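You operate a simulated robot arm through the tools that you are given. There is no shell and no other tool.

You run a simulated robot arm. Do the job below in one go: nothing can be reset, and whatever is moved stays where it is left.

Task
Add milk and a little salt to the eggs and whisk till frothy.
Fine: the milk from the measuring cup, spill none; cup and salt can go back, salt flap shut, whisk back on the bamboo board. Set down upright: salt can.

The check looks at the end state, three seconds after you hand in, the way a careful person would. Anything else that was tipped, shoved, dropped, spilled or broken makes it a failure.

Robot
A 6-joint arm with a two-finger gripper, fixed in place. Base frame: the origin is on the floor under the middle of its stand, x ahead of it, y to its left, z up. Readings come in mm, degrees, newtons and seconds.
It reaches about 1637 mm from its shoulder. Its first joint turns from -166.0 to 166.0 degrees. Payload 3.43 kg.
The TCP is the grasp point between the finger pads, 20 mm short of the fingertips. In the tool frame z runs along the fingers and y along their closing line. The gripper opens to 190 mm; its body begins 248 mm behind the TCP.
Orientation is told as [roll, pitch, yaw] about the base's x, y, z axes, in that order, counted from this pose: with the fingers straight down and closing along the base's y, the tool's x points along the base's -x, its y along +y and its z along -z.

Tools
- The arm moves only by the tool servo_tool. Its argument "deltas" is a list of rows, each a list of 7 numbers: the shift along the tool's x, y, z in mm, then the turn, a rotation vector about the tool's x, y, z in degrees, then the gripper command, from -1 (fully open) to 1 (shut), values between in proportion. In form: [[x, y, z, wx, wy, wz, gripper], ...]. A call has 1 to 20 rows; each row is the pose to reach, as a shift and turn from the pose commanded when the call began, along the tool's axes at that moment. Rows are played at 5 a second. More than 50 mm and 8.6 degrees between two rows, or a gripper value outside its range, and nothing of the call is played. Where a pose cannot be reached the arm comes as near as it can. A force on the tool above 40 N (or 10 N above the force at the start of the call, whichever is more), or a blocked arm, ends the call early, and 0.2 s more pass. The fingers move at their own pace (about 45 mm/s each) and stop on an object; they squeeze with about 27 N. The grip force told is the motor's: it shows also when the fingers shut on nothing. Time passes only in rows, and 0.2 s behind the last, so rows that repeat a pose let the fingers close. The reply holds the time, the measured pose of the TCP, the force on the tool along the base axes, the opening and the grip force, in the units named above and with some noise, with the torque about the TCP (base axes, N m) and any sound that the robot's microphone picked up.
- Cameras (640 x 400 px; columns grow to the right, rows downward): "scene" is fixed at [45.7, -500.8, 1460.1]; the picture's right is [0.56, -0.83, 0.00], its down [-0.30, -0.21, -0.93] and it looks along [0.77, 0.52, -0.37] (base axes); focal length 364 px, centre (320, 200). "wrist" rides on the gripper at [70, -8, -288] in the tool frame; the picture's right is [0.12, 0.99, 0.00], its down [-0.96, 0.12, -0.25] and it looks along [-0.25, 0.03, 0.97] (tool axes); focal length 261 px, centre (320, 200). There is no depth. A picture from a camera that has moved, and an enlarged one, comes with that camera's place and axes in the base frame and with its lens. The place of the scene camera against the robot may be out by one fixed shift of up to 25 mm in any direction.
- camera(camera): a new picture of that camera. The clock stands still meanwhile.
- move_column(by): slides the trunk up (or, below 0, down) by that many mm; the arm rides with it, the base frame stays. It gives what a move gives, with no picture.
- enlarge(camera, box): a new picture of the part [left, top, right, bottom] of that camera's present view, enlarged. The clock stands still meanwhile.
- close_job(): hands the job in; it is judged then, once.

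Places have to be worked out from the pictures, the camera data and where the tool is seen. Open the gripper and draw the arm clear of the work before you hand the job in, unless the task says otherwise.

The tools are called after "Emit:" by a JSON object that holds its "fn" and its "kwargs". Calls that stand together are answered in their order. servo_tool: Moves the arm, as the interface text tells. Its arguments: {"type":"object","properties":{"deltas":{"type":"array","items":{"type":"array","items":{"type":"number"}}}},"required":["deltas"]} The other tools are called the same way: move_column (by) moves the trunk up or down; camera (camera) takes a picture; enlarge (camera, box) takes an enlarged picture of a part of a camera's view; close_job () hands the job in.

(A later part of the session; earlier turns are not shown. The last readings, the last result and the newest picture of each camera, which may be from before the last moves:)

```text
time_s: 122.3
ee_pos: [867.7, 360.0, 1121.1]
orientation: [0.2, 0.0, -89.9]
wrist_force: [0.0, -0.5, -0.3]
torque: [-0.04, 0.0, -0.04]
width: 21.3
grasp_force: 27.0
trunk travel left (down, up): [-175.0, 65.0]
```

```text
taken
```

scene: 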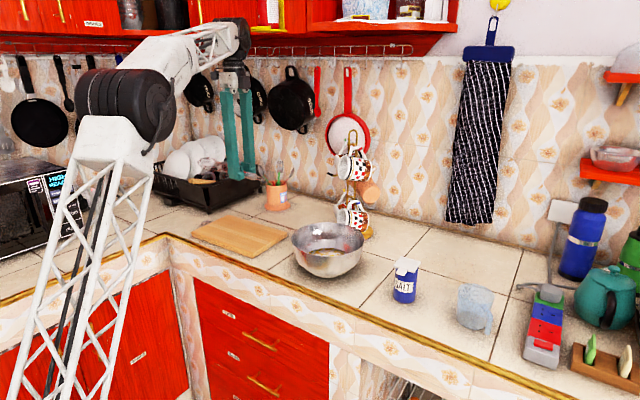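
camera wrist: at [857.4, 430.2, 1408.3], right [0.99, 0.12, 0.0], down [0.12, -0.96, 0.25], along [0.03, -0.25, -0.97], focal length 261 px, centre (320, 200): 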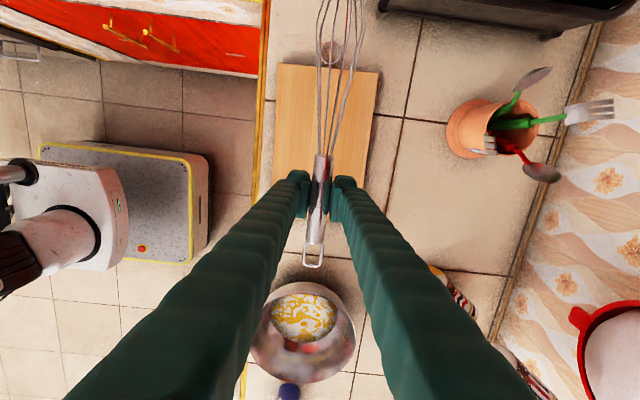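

The whisk came up cleanly (the ring stayed with the board). I now yaw the hand round to +20° while moving toward the front of the bowl.

Emit:
{"fn": "servo_tool", "kwargs": {"deltas": [[-10, -4, 0, 0, 0, -4, 1], [-28, -11, 0, 0, 0, -12, 1], [-46, -18, 0, 0, 0, -20, 1], [-64, -25, 0, 0, 0, -28, 1], [-82, -32, 0, 0, 0, -36, 1], [-100, -39, 0, 0, 0, -44, 1], [-118, -46, 0, 0, 0, -52, 1], [-136, -53, 0, 0, 0, -60, 1], [-154, -60, 0, 0, 0, -68, 1], [-172, -67, 0, 0, 0, -76, 1], [-190, -74, 0, 0, 0, -84, 1], [-208, -81, 0, 0, 0, -92, 1], [-226, -88, 0, 0, 0, -100, 1], [-244, -95, 0, 0, 0, -107, 1], [-250, -97, 0, 0, 0, -110, 1], [-250, -97, 0, 0, 0, -110, 1]]}}

Emit:
{"fn": "camera", "kwargs": {"camera": "wrist"}}

Emit:
{"fn": "camera", "kwargs": {"camera": "scene"}}

```text
time_s: 125.7
ee_pos: [767.2, 107.6, 1120.1]
orientation: [-0.1, -0.1, 20.2]
wrist_force: [0.0, -0.2, -0.7]
torque: [-0.01, -0.03, -0.04]
width: 21.1
grasp_force: 27.0
trunk travel left (down, up): [-175.0, 65.0]
```

```text
taken
camera wrist: at [703.9, 75.4, 1407.7], right [-0.45, 0.89, 0.0], down [0.86, 0.44, 0.25], along [0.22, 0.11, -0.97], focal length 261 px, centre (320, 200)
```

wrist: 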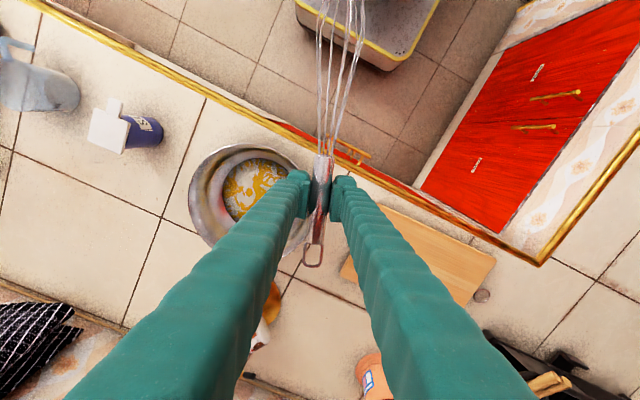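

```text
taken
```

scene: 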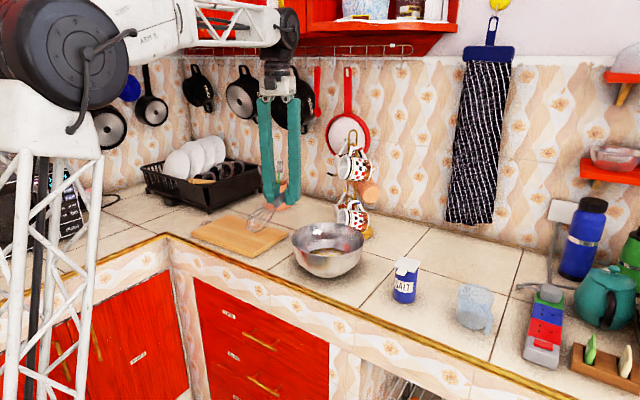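

Now I pitch the hand forward so the whisk points down, raising as I go to keep its tip above the bowl rim.

Emit:
{"fn": "servo_tool", "kwargs": {"deltas": [[-5, -2, -12, 0, -8.2, 0, 1], [-10, -4, -24, 0, -16.4, 0, 1], [-15, -6, -37, 0, -24.6, 0, 1], [-20, -8, -50, 0, -32.8, 0, 1], [-26, -10, -63, 0, -41, 0, 1], [-32, -12, -76, 0, -49.2, 0, 1], [-38, -14, -88, 0, -57.4, 0, 1], [-44, -16, -100, 0, -65.6, 0, 1], [-50, -18, -110, 0, -73.8, 0, 1], [-56, -20, -120, 0, -82, 0, 1], [-56, -20, -120, 0, -82, 0, 1]]}}

Emit:
{"fn": "camera", "kwargs": {"camera": "wrist"}}

Emit:
{"fn": "camera", "kwargs": {"camera": "scene"}}

```text
time_s: 128.1
ee_pos: [827.5, 109.0, 1240.5]
orientation: [-2.1, -82.1, 22.3]
wrist_force: [0.0, -0.7, 0.1]
torque: [-0.02, 0.09, 0.12]
width: 21.5
grasp_force: 26.6
trunk travel left (down, up): [-175.0, 65.0]
```

```text
taken
camera wrist: at [554.0, -1.4, 1209.4], right [-0.36, 0.93, -0.12], down [-0.15, 0.07, 0.99], along [0.92, 0.37, 0.11], focal length 261 px, centre (320, 200)
```

wrist: 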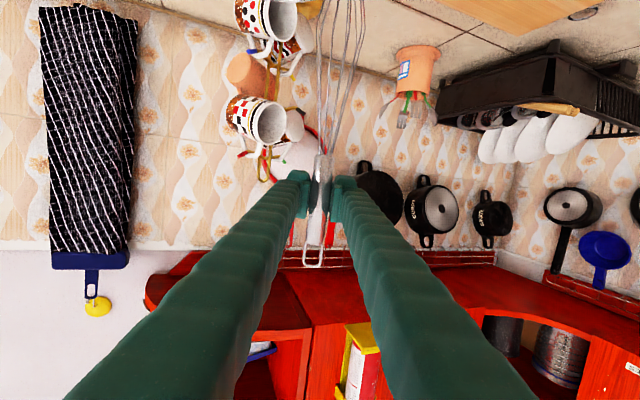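

```text
taken
```

scene: 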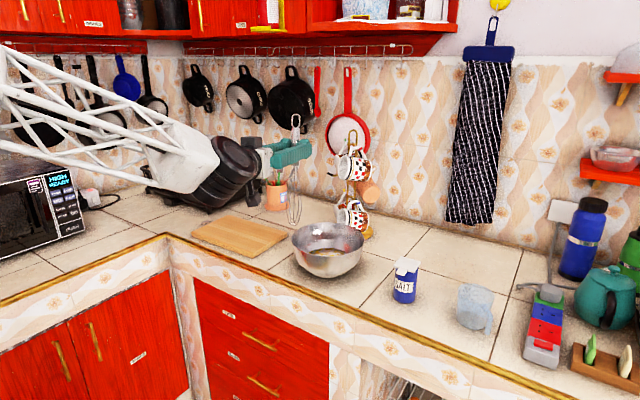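

The whisk hangs vertically. I enlarge the scene to judge its tip and length.

Emit:
{"fn": "enlarge", "kwargs": {"camera": "scene", "box": [230, 100, 390, 290]}}

```text
2.11 times, centred on (310, 195) of scene
camera zoom: at [45.7, -500.8, 1460.1], right [0.56, -0.83, 0.0], down [-0.3, -0.21, -0.93], along [0.77, 0.52, -0.37], focal length 767 px, centre (341, 210)
```

zoom: 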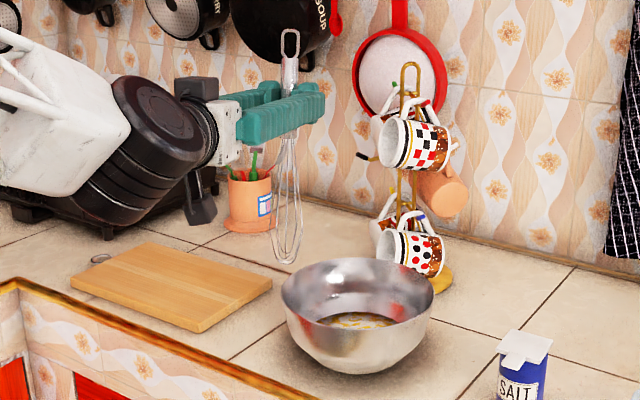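

The whisk tip is about 220–230 mm below the grip. I move it over the bowl centre at this height.

Emit:
{"fn": "servo_tool", "kwargs": {"deltas": [[-1, -24, 8.5, 0, 0, 0, 1], [-2, -50, 17, 0, 0, 0, 1], [-3.2, -76, 26, 0, 0, 0, 1], [-4.2, -94.5, 33.7, 0, 0, 0, 1], [-4.2, -94.5, 33.7, 0, 0, 0, 1]]}}

Emit:
{"fn": "enlarge", "kwargs": {"camera": "scene", "box": [250, 100, 410, 290]}}

Emit:
{"fn": "camera", "kwargs": {"camera": "wrist"}}

```text
time_s: 129.3
ee_pos: [892.6, 30.9, 1240.1]
orientation: [-0.5, -82.3, 20.6]
wrist_force: [0.4, -0.6, 0.0]
torque: [0.02, 0.02, 0.0]
width: 21.3
grasp_force: 26.8
trunk travel left (down, up): [-175.0, 65.0]
```

```text
2.11 times, centred on (330, 195) of scene
camera zoom: at [45.7, -500.8, 1460.1], right [0.56, -0.83, 0.0], down [-0.3, -0.21, -0.93], along [0.77, 0.52, -0.37], focal length 767 px, centre (299, 210)
```

zoom: 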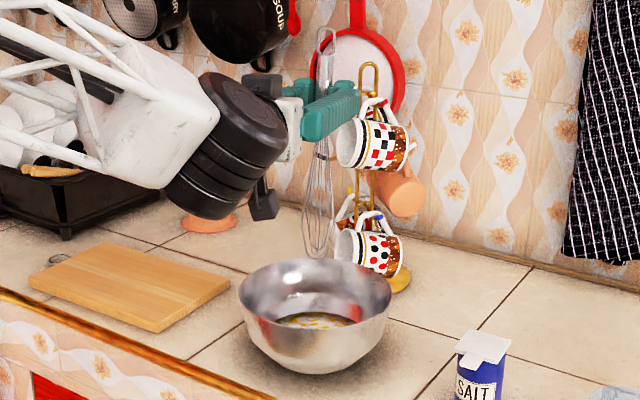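

```text
taken
camera wrist: at [618.9, -79.3, 1210.1], right [-0.36, 0.93, -0.12], down [-0.15, 0.07, 0.99], along [0.92, 0.37, 0.11], focal length 261 px, centre (320, 200)
```

wrist: 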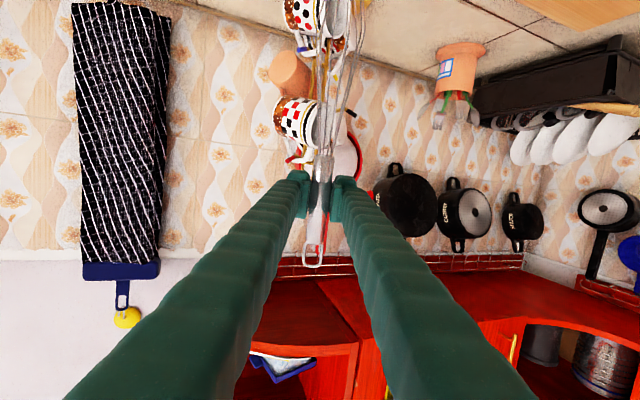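

Tip is over the bowl centre. I lower 105 mm into the bowl, still above the liquid bottom, and check.

Emit:
{"fn": "servo_tool", "kwargs": {"deltas": [[15, 0, 2.1, 0, 0, 0, 1], [40, 0, 5.5, 0, 0, 0, 1], [65, 0, 9, 0, 0, 0, 1], [88, 0, 12.2, 0, 0, 0, 1], [104, 0, 14.4, 0, 0, 0, 1], [104, 0, 14.4, 0, 0, 0, 1]]}}

Emit:
{"fn": "enlarge", "kwargs": {"camera": "scene", "box": [280, 190, 380, 290]}}

Emit:
{"fn": "camera", "kwargs": {"camera": "wrist"}}

```text
time_s: 130.7
ee_pos: [892.2, 31.4, 1135.3]
orientation: [-0.5, -82.1, 20.5]
wrist_force: [0.8, 0.5, -0.6]
torque: [-0.01, 0.0, 0.01]
width: 21.2
grasp_force: 26.9
trunk travel left (down, up): [-175.0, 65.0]
```

```text
4.00 times, centred on (330, 240) of scene
camera zoom: at [45.7, -500.8, 1460.1], right [0.56, -0.83, 0.0], down [-0.3, -0.21, -0.93], along [0.77, 0.52, -0.37], focal length 1458 px, centre (280, 40)
```

zoom: 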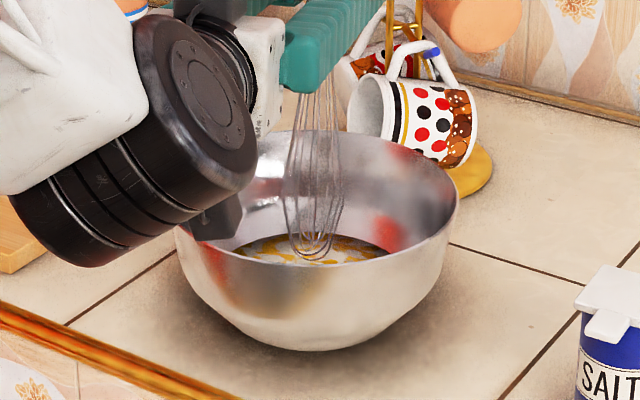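

```text
taken
camera wrist: at [617.9, -78.2, 1105.4], right [-0.36, 0.93, -0.12], down [-0.15, 0.07, 0.99], along [0.92, 0.37, 0.11], focal length 261 px, centre (320, 200)
```

wrist: 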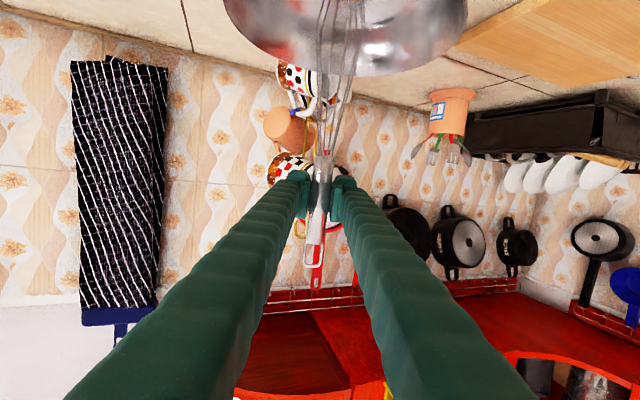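

The tip hangs at about z 911, just over the liquid. I lower 25 mm more into the mixture.

Emit:
{"fn": "servo_tool", "kwargs": {"deltas": [[8, 0, 1.1, 0, 0, 0, 1], [16, 0, 2.2, 0, 0, 0, 1], [24.8, 0, 3.4, 0, 0, 0, 1], [24.8, 0, 3.4, 0, 0, 0, 1]]}}

Emit:
{"fn": "servo_tool", "kwargs": {"deltas": [[2, 0, 0.3, 0, 0, 0, 1], [4, 0, 0.55, 0, 0, 0, 1], [4, 0, 0.55, 0, 0, 0, 1]]}}

Emit:
{"fn": "enlarge", "kwargs": {"camera": "scene", "box": [280, 190, 380, 290]}}

```text
time_s: 131.7
ee_pos: [891.4, 30.9, 1111.0]
orientation: [-0.3, -82.0, 20.5]
wrist_force: [0.0, -0.1, -1.1]
torque: [0.0, -0.02, -0.03]
width: 21.5
grasp_force: 27.2
trunk travel left (down, up): [-175.0, 65.0]
```

```text
time_s: 132.5
ee_pos: [892.3, 31.9, 1106.4]
orientation: [-0.5, -82.2, 20.4]
wrist_force: [0.5, -0.3, -0.9]
torque: [0.0, 0.0, 0.0]
width: 21.7
grasp_force: 26.3
trunk travel left (down, up): [-175.0, 65.0]
```

```text
4.00 times, centred on (330, 240) of scene
camera zoom: at [45.7, -500.8, 1460.1], right [0.56, -0.83, 0.0], down [-0.3, -0.21, -0.93], along [0.77, 0.52, -0.37], focal length 1458 px, centre (280, 40)
```

zoom: 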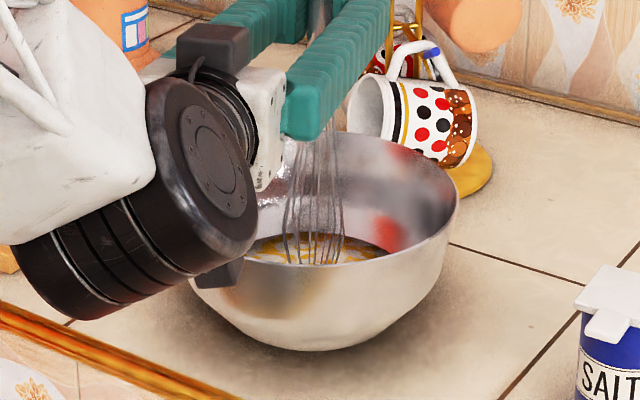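

No contact yet. I lower another 6 mm in 2 mm steps to find the depth without pressing on the bowl.

Emit:
{"fn": "servo_tool", "kwargs": {"deltas": [[2, 0, 0.3, 0, 0, 0, 1], [2, 0, 0.3, 0, 0, 0, 1]]}}

Emit:
{"fn": "servo_tool", "kwargs": {"deltas": [[2, 0, 0.3, 0, 0, 0, 1], [2, 0, 0.3, 0, 0, 0, 1]]}}

Emit:
{"fn": "servo_tool", "kwargs": {"deltas": [[1.5, 0, 0.2, 0, 0, 0, 1], [1.5, 0, 0.2, 0, 0, 0, 1]]}}

```text
time_s: 133.1
ee_pos: [892.1, 31.8, 1105.1]
orientation: [-0.4, -82.1, 20.6]
wrist_force: [0.3, 0.7, -1.4]
torque: [-0.01, -0.02, 0.03]
width: 21.5
grasp_force: 27.2
trunk travel left (down, up): [-175.0, 65.0]
```

```text
time_s: 133.7
ee_pos: [892.5, 32.5, 1102.3]
orientation: [-0.5, -82.1, 20.6]
wrist_force: [-0.6, -0.6, -0.2]
torque: [-0.01, -0.01, 0.01]
width: 21.5
grasp_force: 27.5
trunk travel left (down, up): [-175.0, 65.0]
```

```text
time_s: 134.3
ee_pos: [892.1, 31.5, 1100.6]
orientation: [-0.4, -82.2, 20.4]
wrist_force: [0.4, -0.6, -0.9]
torque: [0.01, 0.0, -0.01]
width: 21.3
grasp_force: 27.1
trunk travel left (down, up): [-175.0, 65.0]
```

Tip depth about z 876 with no contact. I begin whisking with a gentle 20 mm circle to test the forces.

Emit:
{"fn": "servo_tool", "kwargs": {"deltas": [[-1.4, 0, 10, 0, 0, 0, 1], [-2.75, 0, 19.8, 0, 0, 0, 1], [-1.37, 17.3, 9.9, 0, 0, 0, 1], [1.37, 17.3, -9.9, 0, 0, 0, 1], [2.75, 0, -19.8, 0, 0, 0, 1], [1.37, -17.3, -9.9, 0, 0, 0, 1], [-1.37, -17.3, 9.9, 0, 0, 0, 1], [-2.75, 0, 19.8, 0, 0, 0, 1], [-1.37, 17.3, 9.9, 0, 0, 0, 1], [1.37, 17.3, -9.9, 0, 0, 0, 1], [2.75, 0, -19.8, 0, 0, 0, 1], [1.37, -17.3, -9.9, 0, 0, 0, 1], [-1.37, -17.3, 9.9, 0, 0, 0, 1], [-1.4, 0, 10, 0, 0, 0, 1], [0, 0, 0, 0, 0, 0, 1]]}}

Emit:
{"fn": "enlarge", "kwargs": {"camera": "scene", "box": [280, 190, 380, 290]}}

```text
time_s: 137.5
ee_pos: [892.7, 31.3, 1101.5]
orientation: [-0.7, -82.2, 20.7]
wrist_force: [-0.5, 0.0, -0.4]
torque: [0.03, -0.05, 0.02]
width: 21.5
grasp_force: 26.9
trunk travel left (down, up): [-175.0, 65.0]
```

```text
4.00 times, centred on (330, 240) of scene
camera zoom: at [45.7, -500.8, 1460.1], right [0.56, -0.83, 0.0], down [-0.3, -0.21, -0.93], along [0.77, 0.52, -0.37], focal length 1458 px, centre (280, 40)
```

zoom: 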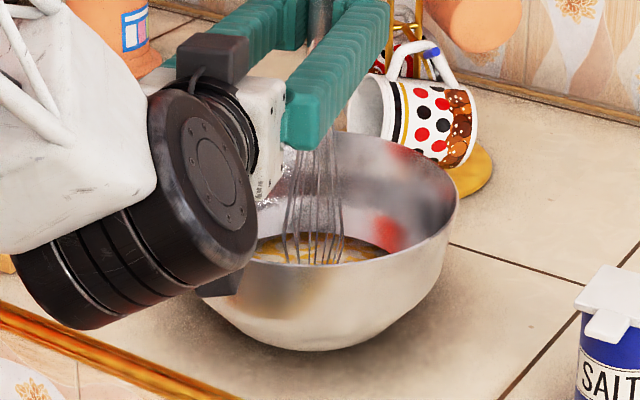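

The bowl stayed put and forces are nil. I whisk faster with 28 mm circles, three turns per call.

Emit:
{"fn": "servo_tool", "kwargs": {"deltas": [[-3.85, 0, 27.7, 0, 0, 0, 1], [-1.92, 24.2, 13.9, 0, 0, 0, 1], [1.92, 24.2, -13.9, 0, 0, 0, 1], [3.85, 0, -27.7, 0, 0, 0, 1], [1.92, -24.2, -13.9, 0, 0, 0, 1], [-1.92, -24.2, 13.9, 0, 0, 0, 1], [-3.85, 0, 27.7, 0, 0, 0, 1], [-1.92, 24.2, 13.9, 0, 0, 0, 1], [1.92, 24.2, -13.9, 0, 0, 0, 1], [3.85, 0, -27.7, 0, 0, 0, 1], [1.92, -24.2, -13.9, 0, 0, 0, 1], [-1.92, -24.2, 13.9, 0, 0, 0, 1], [-3.85, 0, 27.7, 0, 0, 0, 1], [-1.92, 24.2, 13.9, 0, 0, 0, 1], [1.92, 24.2, -13.9, 0, 0, 0, 1], [3.85, 0, -27.7, 0, 0, 0, 1], [1.92, -24.2, -13.9, 0, 0, 0, 1], [-1.92, -24.2, 13.9, 0, 0, 0, 1], [-3.85, 0, 27.7, 0, 0, 0, 1], [0, 0, 0, 0, 0, 0, 1]]}}

Emit:
{"fn": "enlarge", "kwargs": {"camera": "scene", "box": [300, 220, 370, 290]}}

```text
time_s: 141.7
ee_pos: [893.2, 30.4, 1099.1]
orientation: [-0.4, -82.2, 20.7]
wrist_force: [0.8, 0.3, -1.6]
torque: [0.03, -0.07, 0.03]
width: 21.0
grasp_force: 27.0
trunk travel left (down, up): [-175.0, 65.0]
```

```text
5.71 times, centred on (335, 255) of scene
camera zoom: at [45.7, -500.8, 1460.1], right [0.56, -0.83, 0.0], down [-0.3, -0.21, -0.93], along [0.77, 0.52, -0.37], focal length 2083 px, centre (234, -114)
```

zoom: 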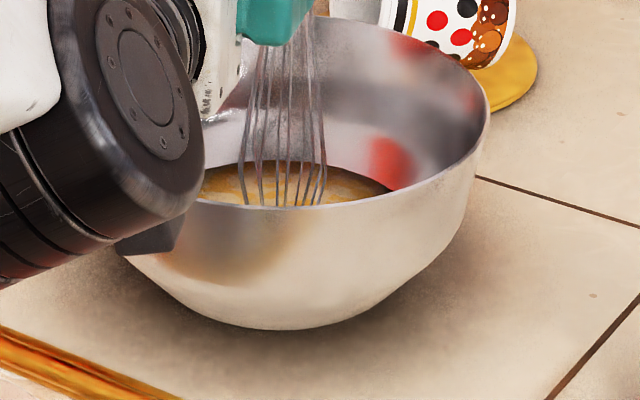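

The mixture is blending (streaks are fading). I continue whisking with more turns.

Emit:
{"fn": "servo_tool", "kwargs": {"deltas": [[-3.85, 0, 27.7, 0, 0, 0, 1], [-1.92, 24.2, 13.9, 0, 0, 0, 1], [1.92, 24.2, -13.9, 0, 0, 0, 1], [3.85, 0, -27.7, 0, 0, 0, 1], [1.92, -24.2, -13.9, 0, 0, 0, 1], [-1.92, -24.2, 13.9, 0, 0, 0, 1], [-3.85, 0, 27.7, 0, 0, 0, 1], [-1.92, 24.2, 13.9, 0, 0, 0, 1], [1.92, 24.2, -13.9, 0, 0, 0, 1], [3.85, 0, -27.7, 0, 0, 0, 1], [1.92, -24.2, -13.9, 0, 0, 0, 1], [-1.92, -24.2, 13.9, 0, 0, 0, 1], [-3.85, 0, 27.7, 0, 0, 0, 1], [-1.92, 24.2, 13.9, 0, 0, 0, 1], [1.92, 24.2, -13.9, 0, 0, 0, 1], [3.85, 0, -27.7, 0, 0, 0, 1], [1.92, -24.2, -13.9, 0, 0, 0, 1], [-1.92, -24.2, 13.9, 0, 0, 0, 1], [-3.85, 0, 27.7, 0, 0, 0, 1], [0, 0, 0, 0, 0, 0, 1]]}}

Emit:
{"fn": "servo_tool", "kwargs": {"deltas": [[-3.85, 0, 27.7, 0, 0, 0, 1], [-1.92, 24.2, 13.9, 0, 0, 0, 1], [1.92, 24.2, -13.9, 0, 0, 0, 1], [3.85, 0, -27.7, 0, 0, 0, 1], [1.92, -24.2, -13.9, 0, 0, 0, 1], [-1.92, -24.2, 13.9, 0, 0, 0, 1], [-3.85, 0, 27.7, 0, 0, 0, 1], [-1.92, 24.2, 13.9, 0, 0, 0, 1], [1.92, 24.2, -13.9, 0, 0, 0, 1], [3.85, 0, -27.7, 0, 0, 0, 1], [1.92, -24.2, -13.9, 0, 0, 0, 1], [-1.92, -24.2, 13.9, 0, 0, 0, 1], [-3.85, 0, 27.7, 0, 0, 0, 1], [-1.92, 24.2, 13.9, 0, 0, 0, 1], [1.92, 24.2, -13.9, 0, 0, 0, 1], [3.85, 0, -27.7, 0, 0, 0, 1], [1.92, -24.2, -13.9, 0, 0, 0, 1], [-1.92, -24.2, 13.9, 0, 0, 0, 1], [-3.85, 0, 27.7, 0, 0, 0, 1], [0, 0, 0, 0, 0, 0, 1]]}}

Emit:
{"fn": "enlarge", "kwargs": {"camera": "scene", "box": [300, 220, 370, 290]}}

```text
time_s: 145.9
ee_pos: [892.0, 33.5, 1102.1]
orientation: [-0.5, -82.2, 20.6]
wrist_force: [0.5, 0.2, -1.0]
torque: [0.05, -0.07, 0.01]
width: 21.3
grasp_force: 26.8
trunk travel left (down, up): [-175.0, 65.0]
```

```text
time_s: 150.1
ee_pos: [894.0, 31.8, 1100.1]
orientation: [-0.4, -82.1, 20.6]
wrist_force: [1.1, 0.7, -0.9]
torque: [0.07, -0.09, 0.03]
width: 21.1
grasp_force: 26.7
trunk travel left (down, up): [-175.0, 65.0]
```

```text
5.71 times, centred on (335, 255) of scene
camera zoom: at [45.7, -500.8, 1460.1], right [0.56, -0.83, 0.0], down [-0.3, -0.21, -0.93], along [0.77, 0.52, -0.37], focal length 2083 px, centre (234, -114)
```

zoom: 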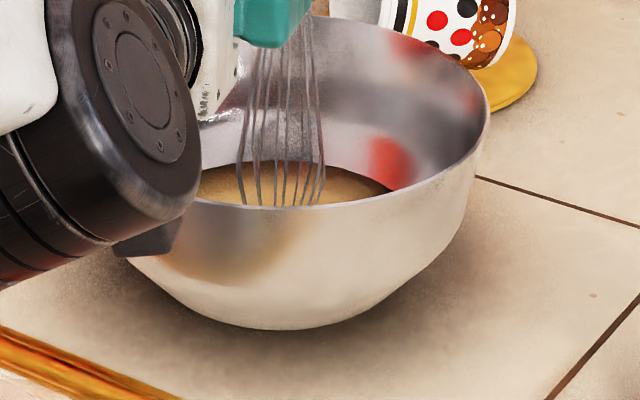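

The mixture is uniform now but I want froth. I whisk faster with 4-point strokes, five turns per call.

Emit:
{"fn": "servo_tool", "kwargs": {"deltas": [[-3.85, 0, 27.7, 0, 0, 0, 1], [0, 28, 0, 0, 0, 0, 1], [3.85, 0, -27.7, 0, 0, 0, 1], [0, -28, 0, 0, 0, 0, 1], [-3.85, 0, 27.7, 0, 0, 0, 1], [0, 28, 0, 0, 0, 0, 1], [3.85, 0, -27.7, 0, 0, 0, 1], [0, -28, 0, 0, 0, 0, 1], [-3.85, 0, 27.7, 0, 0, 0, 1], [0, 28, 0, 0, 0, 0, 1], [3.85, 0, -27.7, 0, 0, 0, 1], [0, -28, 0, 0, 0, 0, 1], [-3.85, 0, 27.7, 0, 0, 0, 1], [0, 28, 0, 0, 0, 0, 1], [3.85, 0, -27.7, 0, 0, 0, 1], [0, -28, 0, 0, 0, 0, 1], [-3.85, 0, 27.7, 0, 0, 0, 1], [0, 28, 0, 0, 0, 0, 1], [3.85, 0, -27.7, 0, 0, 0, 1], [0, 0, 0, 0, 0, 0, 1]]}}

Emit:
{"fn": "servo_tool", "kwargs": {"deltas": [[-3.85, 0, 27.7, 0, 0, 0, 1], [0, 28, 0, 0, 0, 0, 1], [3.85, 0, -27.7, 0, 0, 0, 1], [0, -28, 0, 0, 0, 0, 1], [-3.85, 0, 27.7, 0, 0, 0, 1], [0, 28, 0, 0, 0, 0, 1], [3.85, 0, -27.7, 0, 0, 0, 1], [0, -28, 0, 0, 0, 0, 1], [-3.85, 0, 27.7, 0, 0, 0, 1], [0, 28, 0, 0, 0, 0, 1], [3.85, 0, -27.7, 0, 0, 0, 1], [0, -28, 0, 0, 0, 0, 1], [-3.85, 0, 27.7, 0, 0, 0, 1], [0, 28, 0, 0, 0, 0, 1], [3.85, 0, -27.7, 0, 0, 0, 1], [0, -28, 0, 0, 0, 0, 1], [-3.85, 0, 27.7, 0, 0, 0, 1], [0, 28, 0, 0, 0, 0, 1], [3.85, 0, -27.7, 0, 0, 0, 1], [0, 0, 0, 0, 0, 0, 1]]}}

Emit:
{"fn": "enlarge", "kwargs": {"camera": "scene", "box": [300, 220, 370, 290]}}

```text
time_s: 154.3
ee_pos: [891.7, 31.8, 1100.9]
orientation: [-0.6, -82.1, 20.9]
wrist_force: [-0.1, -0.1, -0.5]
torque: [-0.02, 0.05, -0.04]
width: 21.5
grasp_force: 27.1
trunk travel left (down, up): [-175.0, 65.0]
```

```text
time_s: 158.5
ee_pos: [890.3, 31.6, 1101.2]
orientation: [-0.7, -82.2, 20.8]
wrist_force: [-0.7, 0.8, -0.5]
torque: [-0.02, 0.04, -0.01]
width: 21.4
grasp_force: 26.9
trunk travel left (down, up): [-175.0, 65.0]
```

```text
5.71 times, centred on (335, 255) of scene
camera zoom: at [45.7, -500.8, 1460.1], right [0.56, -0.83, 0.0], down [-0.3, -0.21, -0.93], along [0.77, 0.52, -0.37], focal length 2083 px, centre (234, -114)
```

zoom: 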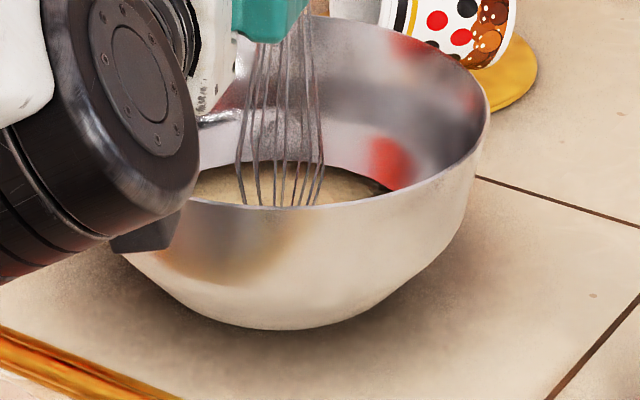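

Emit:
{"fn": "enlarge", "kwargs": {"camera": "scene", "box": [318, 236, 358, 264]}}

Emit:
{"fn": "servo_tool", "kwargs": {"deltas": [[-3.85, 0, 27.7, 0, 0, 0, 1], [0, 28, 0, 0, 0, 0, 1], [3.85, 0, -27.7, 0, 0, 0, 1], [0, -28, 0, 0, 0, 0, 1], [-3.85, 0, 27.7, 0, 0, 0, 1], [0, 28, 0, 0, 0, 0, 1], [3.85, 0, -27.7, 0, 0, 0, 1], [0, -28, 0, 0, 0, 0, 1], [-3.85, 0, 27.7, 0, 0, 0, 1], [0, 28, 0, 0, 0, 0, 1], [3.85, 0, -27.7, 0, 0, 0, 1], [0, -28, 0, 0, 0, 0, 1], [-3.85, 0, 27.7, 0, 0, 0, 1], [0, 28, 0, 0, 0, 0, 1], [3.85, 0, -27.7, 0, 0, 0, 1], [0, -28, 0, 0, 0, 0, 1], [-3.85, 0, 27.7, 0, 0, 0, 1], [0, 28, 0, 0, 0, 0, 1], [3.85, 0, -27.7, 0, 0, 0, 1], [0, 0, 0, 0, 0, 0, 1]]}}

Emit:
{"fn": "servo_tool", "kwargs": {"deltas": [[-3.85, 0, 27.7, 0, 0, 0, 1], [0, 28, 0, 0, 0, 0, 1], [3.85, 0, -27.7, 0, 0, 0, 1], [0, -28, 0, 0, 0, 0, 1], [-3.85, 0, 27.7, 0, 0, 0, 1], [0, 28, 0, 0, 0, 0, 1], [3.85, 0, -27.7, 0, 0, 0, 1], [0, -28, 0, 0, 0, 0, 1], [-3.85, 0, 27.7, 0, 0, 0, 1], [0, 28, 0, 0, 0, 0, 1], [3.85, 0, -27.7, 0, 0, 0, 1], [0, -28, 0, 0, 0, 0, 1], [-3.85, 0, 27.7, 0, 0, 0, 1], [0, 28, 0, 0, 0, 0, 1], [3.85, 0, -27.7, 0, 0, 0, 1], [0, -28, 0, 0, 0, 0, 1], [-3.85, 0, 27.7, 0, 0, 0, 1], [0, 28, 0, 0, 0, 0, 1], [3.85, 0, -27.7, 0, 0, 0, 1], [0, 0, 0, 0, 0, 0, 1]]}}

Emit:
{"fn": "enlarge", "kwargs": {"camera": "scene", "box": [318, 236, 358, 264]}}

```text
14.29 times, centred on (338, 250) of scene
camera zoom: at [45.7, -500.8, 1460.1], right [0.56, -0.83, 0.0], down [-0.3, -0.21, -0.93], along [0.77, 0.52, -0.37], focal length 5208 px, centre (63, -514)
```

zoom: 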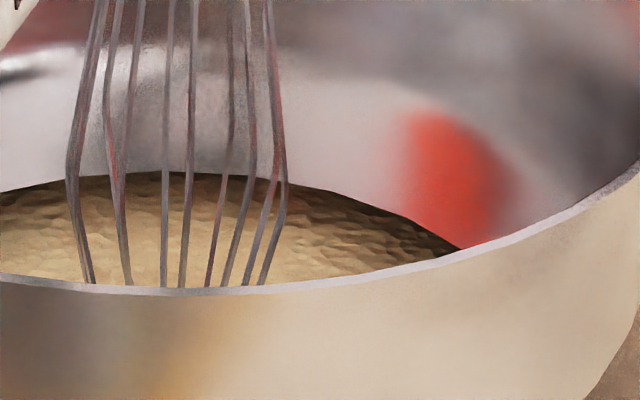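

```text
time_s: 162.7
ee_pos: [891.5, 32.4, 1101.6]
orientation: [-0.7, -82.2, 20.8]
wrist_force: [-1.2, -0.1, -0.2]
torque: [-0.05, 0.04, -0.05]
width: 21.6
grasp_force: 26.9
trunk travel left (down, up): [-175.0, 65.0]
```

```text
time_s: 166.9
ee_pos: [891.5, 32.0, 1102.1]
orientation: [-0.7, -82.2, 20.8]
wrist_force: [-0.7, -1.0, -0.6]
torque: [-0.04, 0.01, -0.01]
width: 21.5
grasp_force: 27.3
trunk travel left (down, up): [-175.0, 65.0]
```

```text
14.29 times, centred on (338, 250) of scene
camera zoom: at [45.7, -500.8, 1460.1], right [0.56, -0.83, 0.0], down [-0.3, -0.21, -0.93], along [0.77, 0.52, -0.37], focal length 5208 px, centre (63, -514)
```

zoom: 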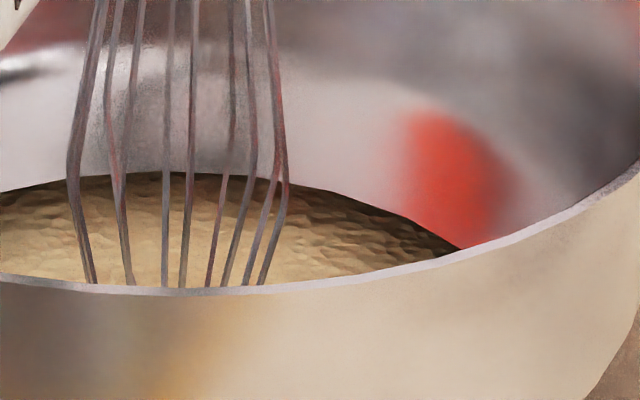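

The surface is now pale, bubbly froth and no longer changing. I lift the whisk out slowly and let it drip over the bowl for a couple of seconds.

Emit:
{"fn": "servo_tool", "kwargs": {"deltas": [[-5, 0, -0.7, 0, 0, 0, 1], [-15, 0, -2.1, 0, 0, 0, 1], [-28, 0, -3.9, 0, 0, 0, 1], [-42, 0, -5.8, 0, 0, 0, 1], [-60, 0, -8.3, 0, 0, 0, 1], [-60, 0, -8.3, 0, 0, 0, 1], [-60, 0, -8.3, 0, 0, 0, 1], [-60, 0, -8.3, 0, 0, 0, 1], [-60, 0, -8.3, 0, 0, 0, 1], [-60, 0, -8.3, 0, 0, 0, 1], [-60, 0, -8.3, 0, 0, 0, 1], [-60, 0, -8.3, 0, 0, 0, 1], [-80, 0, -11.1, 0, 0, 0, 1], [-105, 0, -14.6, 0, 0, 0, 1], [-130, 0, -18.1, 0, 0, 0, 1], [-140, 0, -19.5, 0, 0, 0, 1], [-140, 0, -19.5, 0, 0, 0, 1], [-140, 0, -19.5, 0, 0, 0, 1], [-140, 0, -19.5, 0, 0, 0, 1]]}}

Emit:
{"fn": "enlarge", "kwargs": {"camera": "scene", "box": [250, 100, 410, 290]}}

Emit:
{"fn": "enlarge", "kwargs": {"camera": "scene", "box": [285, 215, 375, 285]}}

```text
time_s: 170.9
ee_pos: [891.8, 29.5, 1243.0]
orientation: [-0.5, -82.2, 20.5]
wrist_force: [-0.6, -0.4, -1.2]
torque: [-0.03, -0.02, -0.02]
width: 21.6
grasp_force: 27.4
trunk travel left (down, up): [-175.0, 65.0]
```

```text
2.11 times, centred on (330, 195) of scene
camera zoom: at [45.7, -500.8, 1460.1], right [0.56, -0.83, 0.0], down [-0.3, -0.21, -0.93], along [0.77, 0.52, -0.37], focal length 767 px, centre (299, 210)
```

zoom: 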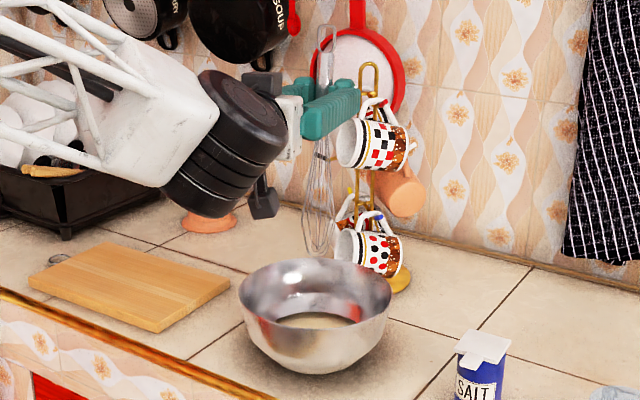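

```text
5.71 times, centred on (330, 250) of scene
camera zoom: at [45.7, -500.8, 1460.1], right [0.56, -0.83, 0.0], down [-0.3, -0.21, -0.93], along [0.77, 0.52, -0.37], focal length 2083 px, centre (263, -86)
```

zoom: 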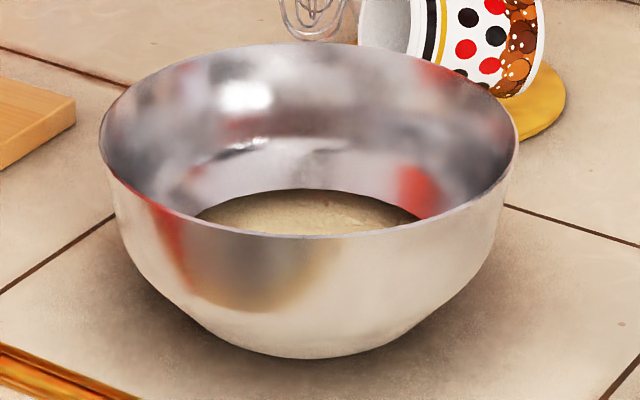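

Emit:
{"fn": "enlarge", "kwargs": {"camera": "scene", "box": [310, 240, 362, 264]}}

```text
12.31 times, centred on (336, 252) of scene
camera zoom: at [45.7, -500.8, 1460.1], right [0.56, -0.83, 0.0], down [-0.3, -0.21, -0.93], along [0.77, 0.52, -0.37], focal length 4487 px, centre (123, -440)
```

zoom: 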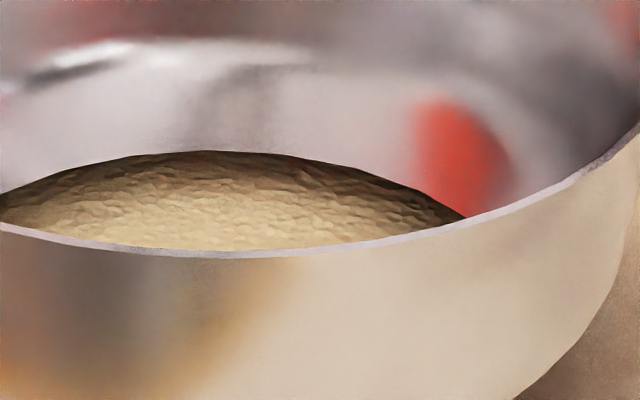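

The froth texture is clear and the bowl hasn't moved. I retrace the path with the whisk, moving off the bowl and pitching the hand back down.

Emit:
{"fn": "servo_tool", "kwargs": {"deltas": [[1, 22, -8, 0, 0, 0, 1], [2.2, 48, -17, 0, 0, 0, 1], [3.3, 74, -26.5, 0, 0, 0, 1], [4.2, 94.5, -33.7, 0, 0, 0, 1], [4.2, 94.5, -33.7, 0, 0, 0, 1]]}}

Emit:
{"fn": "servo_tool", "kwargs": {"deltas": [[10.5, 2, -3.5, 0, 8.2, 0, 1], [21, 4, -7, 0, 16.4, 0, 1], [32.5, 6, -10.5, 0, 24.6, 0, 1], [45, 8, -14, 0, 32.8, 0, 1], [58, 10, -18, 0, 41, 0, 1], [72, 12, -22, 0, 49.2, 0, 1], [86, 14, -26, 0, 57.4, 0, 1], [100, 16, -31, 0, 65.6, 0, 1], [114, 18, -35, 0, 73.8, 0, 1], [126.6, 20, -39.5, 0, 82, 0, 1], [126.6, 20, -39.5, 0, 82, 0, 1]]}}

Emit:
{"fn": "camera", "kwargs": {"camera": "wrist"}}

Emit:
{"fn": "camera", "kwargs": {"camera": "scene"}}

```text
time_s: 172.1
ee_pos: [828.4, 110.0, 1243.1]
orientation: [-0.3, -82.3, 20.4]
wrist_force: [0.4, -0.2, -1.1]
torque: [0.01, 0.0, 0.01]
width: 21.4
grasp_force: 26.5
trunk travel left (down, up): [-175.0, 65.0]
```

```text
time_s: 174.5
ee_pos: [766.6, 108.1, 1122.0]
orientation: [-0.1, 0.0, 20.0]
wrist_force: [0.7, 0.3, -0.9]
torque: [-0.03, 0.08, -0.02]
width: 21.3
grasp_force: 26.9
trunk travel left (down, up): [-175.0, 65.0]
```

```text
taken
camera wrist: at [703.8, 75.4, 1409.6], right [-0.45, 0.89, 0.0], down [0.86, 0.44, 0.25], along [0.22, 0.11, -0.97], focal length 261 px, centre (320, 200)
```

wrist: 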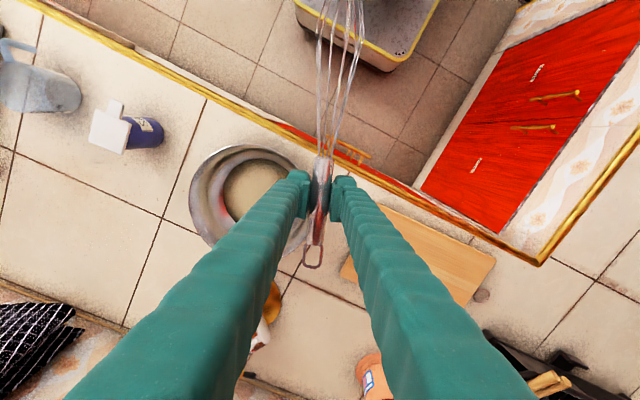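

```text
taken
```

scene: 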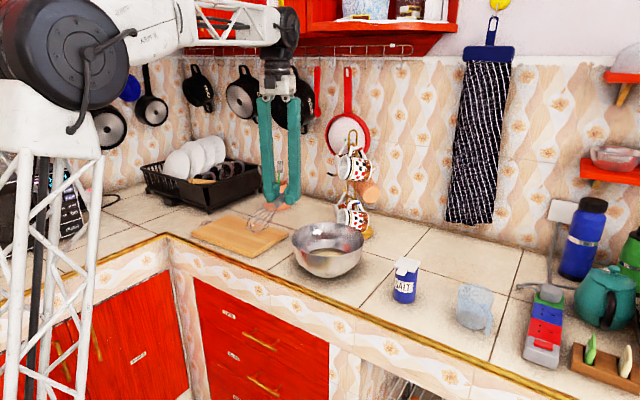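

Emit:
{"fn": "enlarge", "kwargs": {"camera": "wrist", "box": [180, 130, 320, 260]}}

Emit:
{"fn": "enlarge", "kwargs": {"camera": "wrist", "box": [240, 0, 400, 280]}}

```text
3.08 times, centred on (250, 195) of wrist
camera zoom: at [703.8, 75.4, 1409.6], right [-0.45, 0.89, 0.0], down [0.86, 0.44, 0.25], along [0.22, 0.11, -0.97], focal length 802 px, centre (535, 215)
```

zoom: 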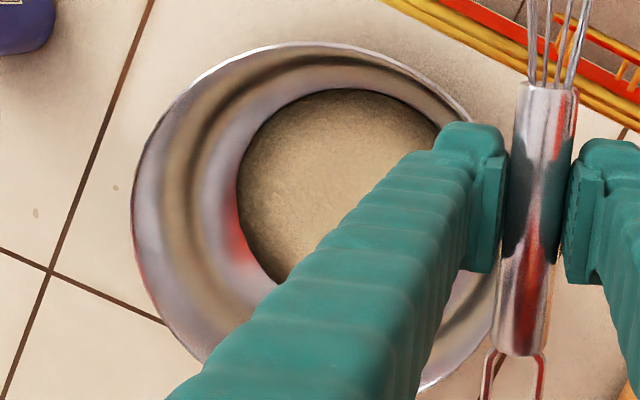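

```text
1.43 times, centred on (320, 140) of wrist
camera zoom: at [703.8, 75.4, 1409.6], right [-0.45, 0.89, 0.0], down [0.86, 0.44, 0.25], along [0.22, 0.11, -0.97], focal length 372 px, centre (320, 286)
```

zoom: 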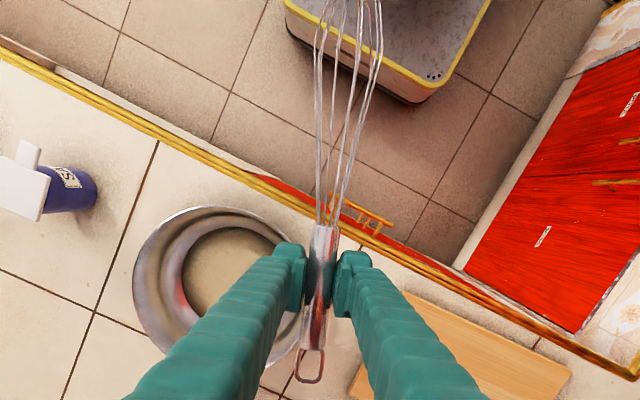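

Emit:
{"fn": "enlarge", "kwargs": {"camera": "wrist", "box": [225, 155, 285, 215]}}

```text
6.67 times, centred on (255, 185) of wrist
camera zoom: at [703.8, 75.4, 1409.6], right [-0.45, 0.89, 0.0], down [0.86, 0.44, 0.25], along [0.22, 0.11, -0.97], focal length 1738 px, centre (753, 300)
```

zoom: 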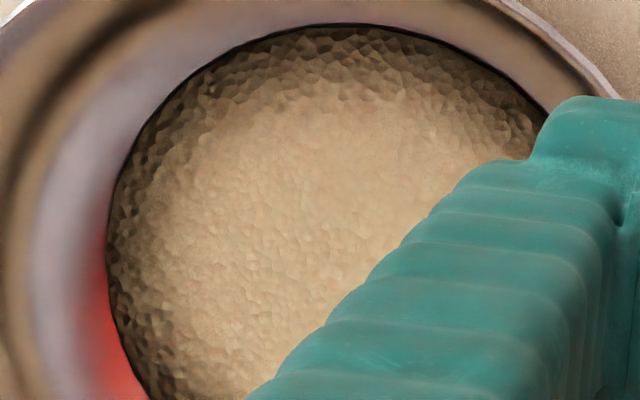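

The surface is clearly frothy all over. I now bring the whisk back above the board, yawing back to −90°.

Emit:
{"fn": "servo_tool", "kwargs": {"deltas": [[-7, 8, 0, 0, 0, 4, 1], [-20, 22, 0, 0, 0, 12, 1], [-33, 37, 0, 0, 0, 20, 1], [-46, 51.5, 0, 0, 0, 28, 1], [-59, 66, 0, 0, 0, 36, 1], [-72, 81, 0, 0, 0, 44, 1], [-85, 95.5, 0, 0, 0, 52, 1], [-98, 110, 0, 0, 0, 60, 1], [-111, 124.5, 0, 0, 0, 68, 1], [-124, 139, 0, 0, 0, 76, 1], [-137, 154, 0, 0, 0, 84, 1], [-150, 168, 0, 0, 0, 92, 1], [-163, 183, 0, 0, 0, 100, 1], [-175, 196, 0, 0, 0, 107, 1], [-180, 202, 0, 0, 0, 110, 1], [-180, 202, 0, 0, 0, 110, 1]]}}

Emit:
{"fn": "camera", "kwargs": {"camera": "wrist"}}

```text
time_s: 177.9
ee_pos: [867.1, 361.1, 1124.0]
orientation: [0.1, 0.0, -89.9]
wrist_force: [0.4, 0.0, 0.2]
torque: [0.01, 0.01, 0.03]
width: 21.4
grasp_force: 27.1
trunk travel left (down, up): [-175.0, 65.0]
```

```text
taken
camera wrist: at [857.9, 429.9, 1410.6], right [0.99, 0.12, 0.0], down [0.12, -0.96, 0.25], along [0.03, -0.25, -0.97], focal length 261 px, centre (320, 200)
```

wrist: 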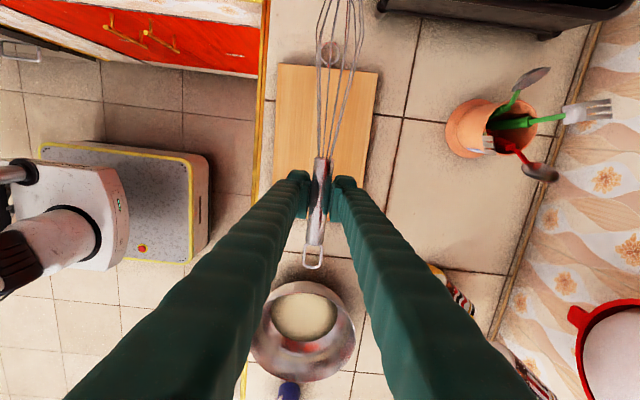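

Same picture as when I picked it up. I lower to a few millimetres above the board, then step down to contact.

Emit:
{"fn": "servo_tool", "kwargs": {"deltas": [[-1, 0, 20, 0, 0, 0, 1], [-2, 0, 60, 0, 0, 0, 1], [-2, 0, 105, 0, 0, 0, 1], [-2, 0, 150, 0, 0, 0, 1], [-2, 0, 185, 0, 0, 0, 1], [-2, 0, 203, 0, 0, 0, 1], [-2, 0, 210, 0, 0, 0, 1], [-2, 0, 210, 0, 0, 0, 1]]}}

Emit:
{"fn": "servo_tool", "kwargs": {"deltas": [[0, 0, 1.5, 0, 0, 0, 1], [0, 0, 3, 0, 0, 0, 1], [0, 0, 3, 0, 0, 0, 1]]}}

Emit:
{"fn": "enlarge", "kwargs": {"camera": "scene", "box": [185, 175, 295, 265]}}

```text
time_s: 179.7
ee_pos: [868.2, 358.5, 912.8]
orientation: [0.2, 0.0, -90.0]
wrist_force: [-0.6, -0.3, -0.7]
torque: [-0.03, 0.0, 0.01]
width: 21.3
grasp_force: 27.0
trunk travel left (down, up): [-175.0, 65.0]
```

```text
time_s: 180.5
ee_pos: [868.1, 358.1, 911.4]
orientation: [0.3, 0.1, -89.9]
wrist_force: [2.0, 2.7, 19.3]
torque: [0.35, 0.01, 0.0]
width: 21.3
grasp_force: 27.4
trunk travel left (down, up): [-175.0, 65.0]
```

```text
4.44 times, centred on (240, 220) of scene
camera zoom: at [45.7, -500.8, 1460.1], right [0.56, -0.83, 0.0], down [-0.3, -0.21, -0.93], along [0.77, 0.52, -0.37], focal length 1620 px, centre (676, 111)
```

zoom: 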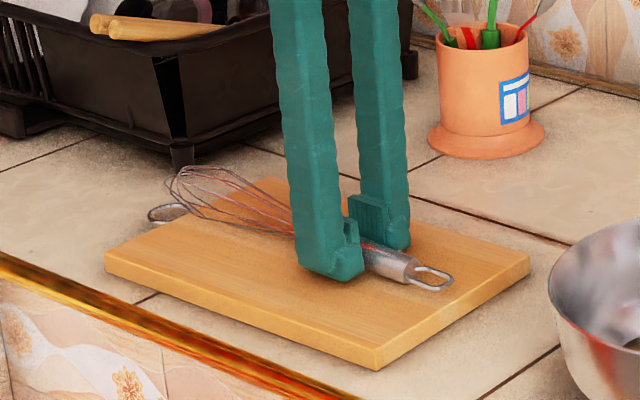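

The whisk handle is resting on the board (19 N). I relieve about 1 mm and open slowly.

Emit:
{"fn": "servo_tool", "kwargs": {"deltas": [[0, 0, -0.8, 0, 0, 0, 1], [0, 0, -0.8, 0, 0, 0, 0.77], [0, 0, -0.8, 0, 0, 0, 0.72], [0, 0, -0.8, 0, 0, 0, 0.65], [0, 0, -0.8, 0, 0, 0, 0.5], [0, 0, -0.8, 0, 0, 0, 0.37], [0, 0, -0.8, 0, 0, 0, 0.37]]}}

Emit:
{"fn": "enlarge", "kwargs": {"camera": "scene", "box": [185, 175, 295, 265]}}

Emit:
{"fn": "enlarge", "kwargs": {"camera": "wrist", "box": [240, 90, 400, 270]}}

```text
time_s: 182.1
ee_pos: [867.4, 358.0, 911.7]
orientation: [0.2, 0.0, -89.9]
wrist_force: [-0.2, -0.3, -0.5]
torque: [0.02, 0.02, -0.05]
width: 59.9
grasp_force: 0.1
trunk travel left (down, up): [-175.0, 65.0]
```

```text
4.44 times, centred on (240, 220) of scene
camera zoom: at [45.7, -500.8, 1460.1], right [0.56, -0.83, 0.0], down [-0.3, -0.21, -0.93], along [0.77, 0.52, -0.37], focal length 1620 px, centre (676, 111)
```

zoom: 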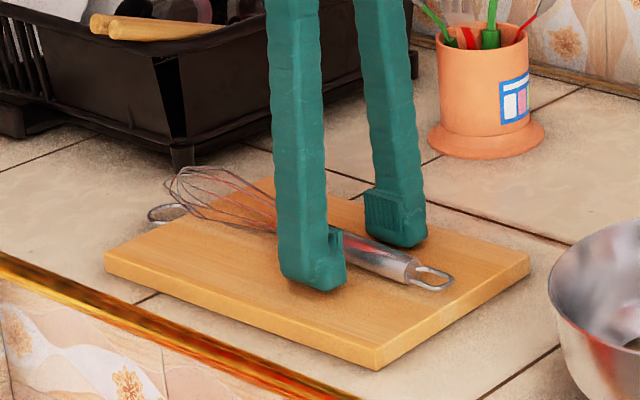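

```text
2.22 times, centred on (320, 180) of wrist
camera zoom: at [858.6, 427.3, 1198.1], right [0.99, 0.12, 0.0], down [0.12, -0.96, 0.25], along [0.03, -0.25, -0.97], focal length 579 px, centre (320, 244)
```

zoom: 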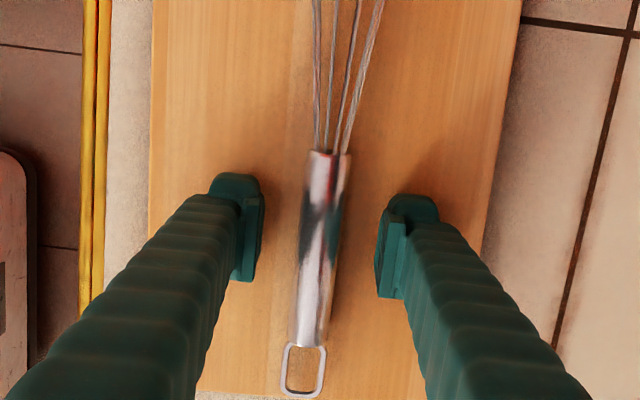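

The whisk lies on the board as before. I rise straight up clear and then check the whole scene.

Emit:
{"fn": "servo_tool", "kwargs": {"deltas": [[0, 0, -10, 0, 0, 0, 0.37], [0, 0, -40, 0, 0, 0, 0.37], [0, 0, -85, 0, 0, 0, 0.37], [0, 0, -130, 0, 0, 0, 0.2], [0, 0, -175, 0, 0, 0, 0], [0, 0, -205, 0, 0, 0, -0.3], [0, 0, -205, 0, 0, 0, -0.5]]}}

Emit:
{"fn": "camera", "kwargs": {"camera": "scene"}}

Emit:
{"fn": "camera", "kwargs": {"camera": "wrist"}}

Emit:
{"fn": "enlarge", "kwargs": {"camera": "scene", "box": [185, 190, 365, 290]}}

Emit:
{"fn": "enlarge", "kwargs": {"camera": "scene", "box": [360, 230, 520, 350]}}

```text
time_s: 183.7
ee_pos: [868.7, 359.1, 1115.0]
orientation: [0.2, 0.0, -89.9]
wrist_force: [-0.2, -0.6, 0.9]
torque: [0.0, -0.05, -0.02]
width: 142.6
grasp_force: 0.6
trunk travel left (down, up): [-175.0, 65.0]
```

```text
taken
```

scene: 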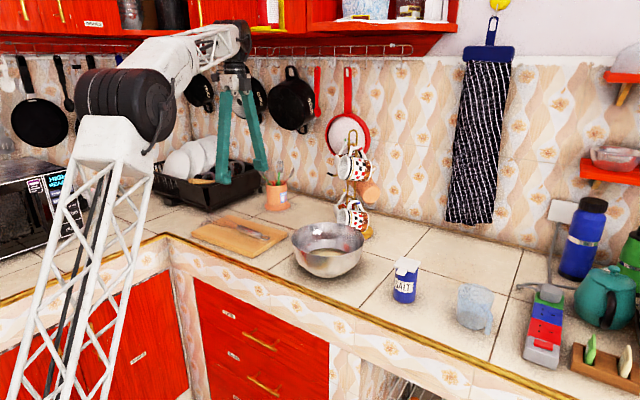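

```text
taken
camera wrist: at [859.0, 428.8, 1402.5], right [0.99, 0.12, 0.0], down [0.12, -0.96, 0.25], along [0.03, -0.25, -0.97], focal length 261 px, centre (320, 200)
```

wrist: 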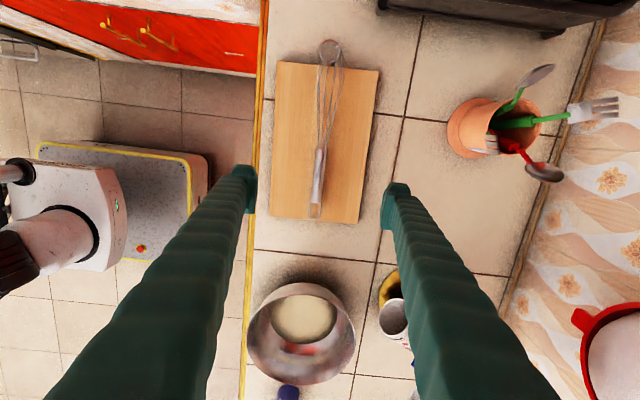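

```text
3.56 times, centred on (275, 240) of scene
camera zoom: at [45.7, -500.8, 1460.1], right [0.56, -0.83, 0.0], down [-0.3, -0.21, -0.93], along [0.77, 0.52, -0.37], focal length 1296 px, centre (480, 58)
```

zoom: 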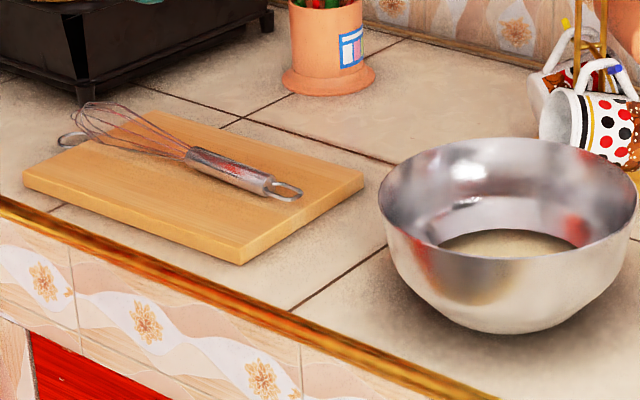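

```text
3.33 times, centred on (440, 290) of scene
camera zoom: at [45.7, -500.8, 1460.1], right [0.56, -0.83, 0.0], down [-0.3, -0.21, -0.93], along [0.77, 0.52, -0.37], focal length 1215 px, centre (-80, -100)
```

zoom: 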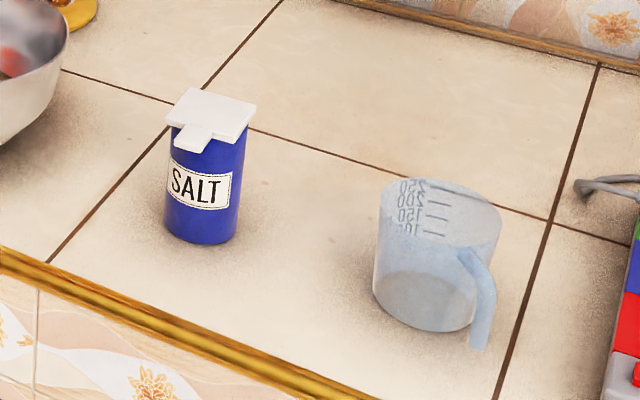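

Everything is in place: frothy mix in the bowl, cup and shut salt can back, whisk on the board. I open fully and draw the arm back clear of the counter.

Emit:
{"fn": "servo_tool", "kwargs": {"deltas": [[-10, -15, -5, 0, 0, -5, -1], [-35, -40, -15, 0, 0, -13, -1], [-60, -65, -25, 0, 0, -21, -1], [-85, -90, -35, 0, 0, -29, -1], [-110, -115, -45, 0, 0, -37, -1], [-135, -140, -55, 0, 0, -45, -1], [-160, -165, -65, 0, 0, -53, -1], [-185, -190, -75, 0, 0, -61, -1], [-210, -215, -85, 0, 0, -69, -1], [-230, -235, -93, 0, 0, -77, -1], [-245, -250, -98, 0, 0, -85, -1], [-250, -260, -100, 0, 0, -90, -1], [-250, -260, -100, 0, 0, -90, -1]]}}

Emit:
{"fn": "camera", "kwargs": {"camera": "scene"}}

Emit:
{"fn": "camera", "kwargs": {"camera": "wrist"}}

```text
time_s: 186.5
ee_pos: [607.0, 106.1, 1214.5]
orientation: [0.1, -0.2, 0.2]
wrist_force: [-1.0, 0.0, -0.8]
torque: [0.03, 0.01, 0.0]
width: 189.8
grasp_force: 0.0
trunk travel left (down, up): [-175.0, 65.0]
```

```text
taken
```

scene: 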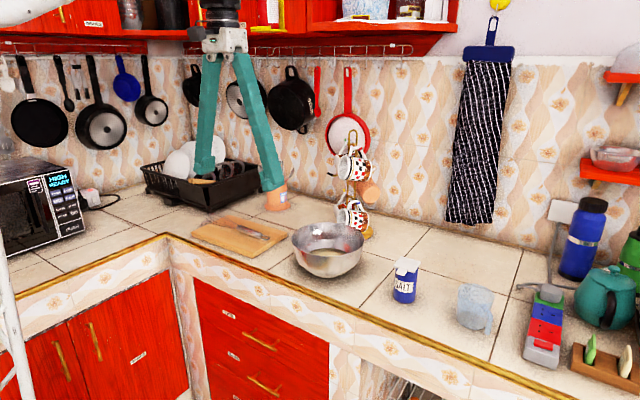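

```text
taken
camera wrist: at [535.4, 97.4, 1502.6], right [-0.12, 0.99, 0.0], down [0.96, 0.12, 0.25], along [0.25, 0.03, -0.97], focal length 261 px, centre (320, 200)
```

wrist: 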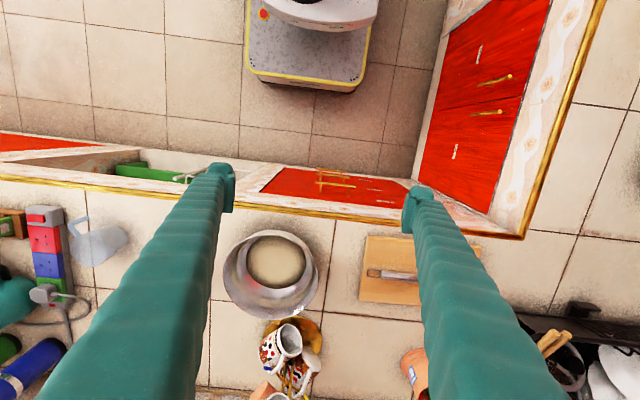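

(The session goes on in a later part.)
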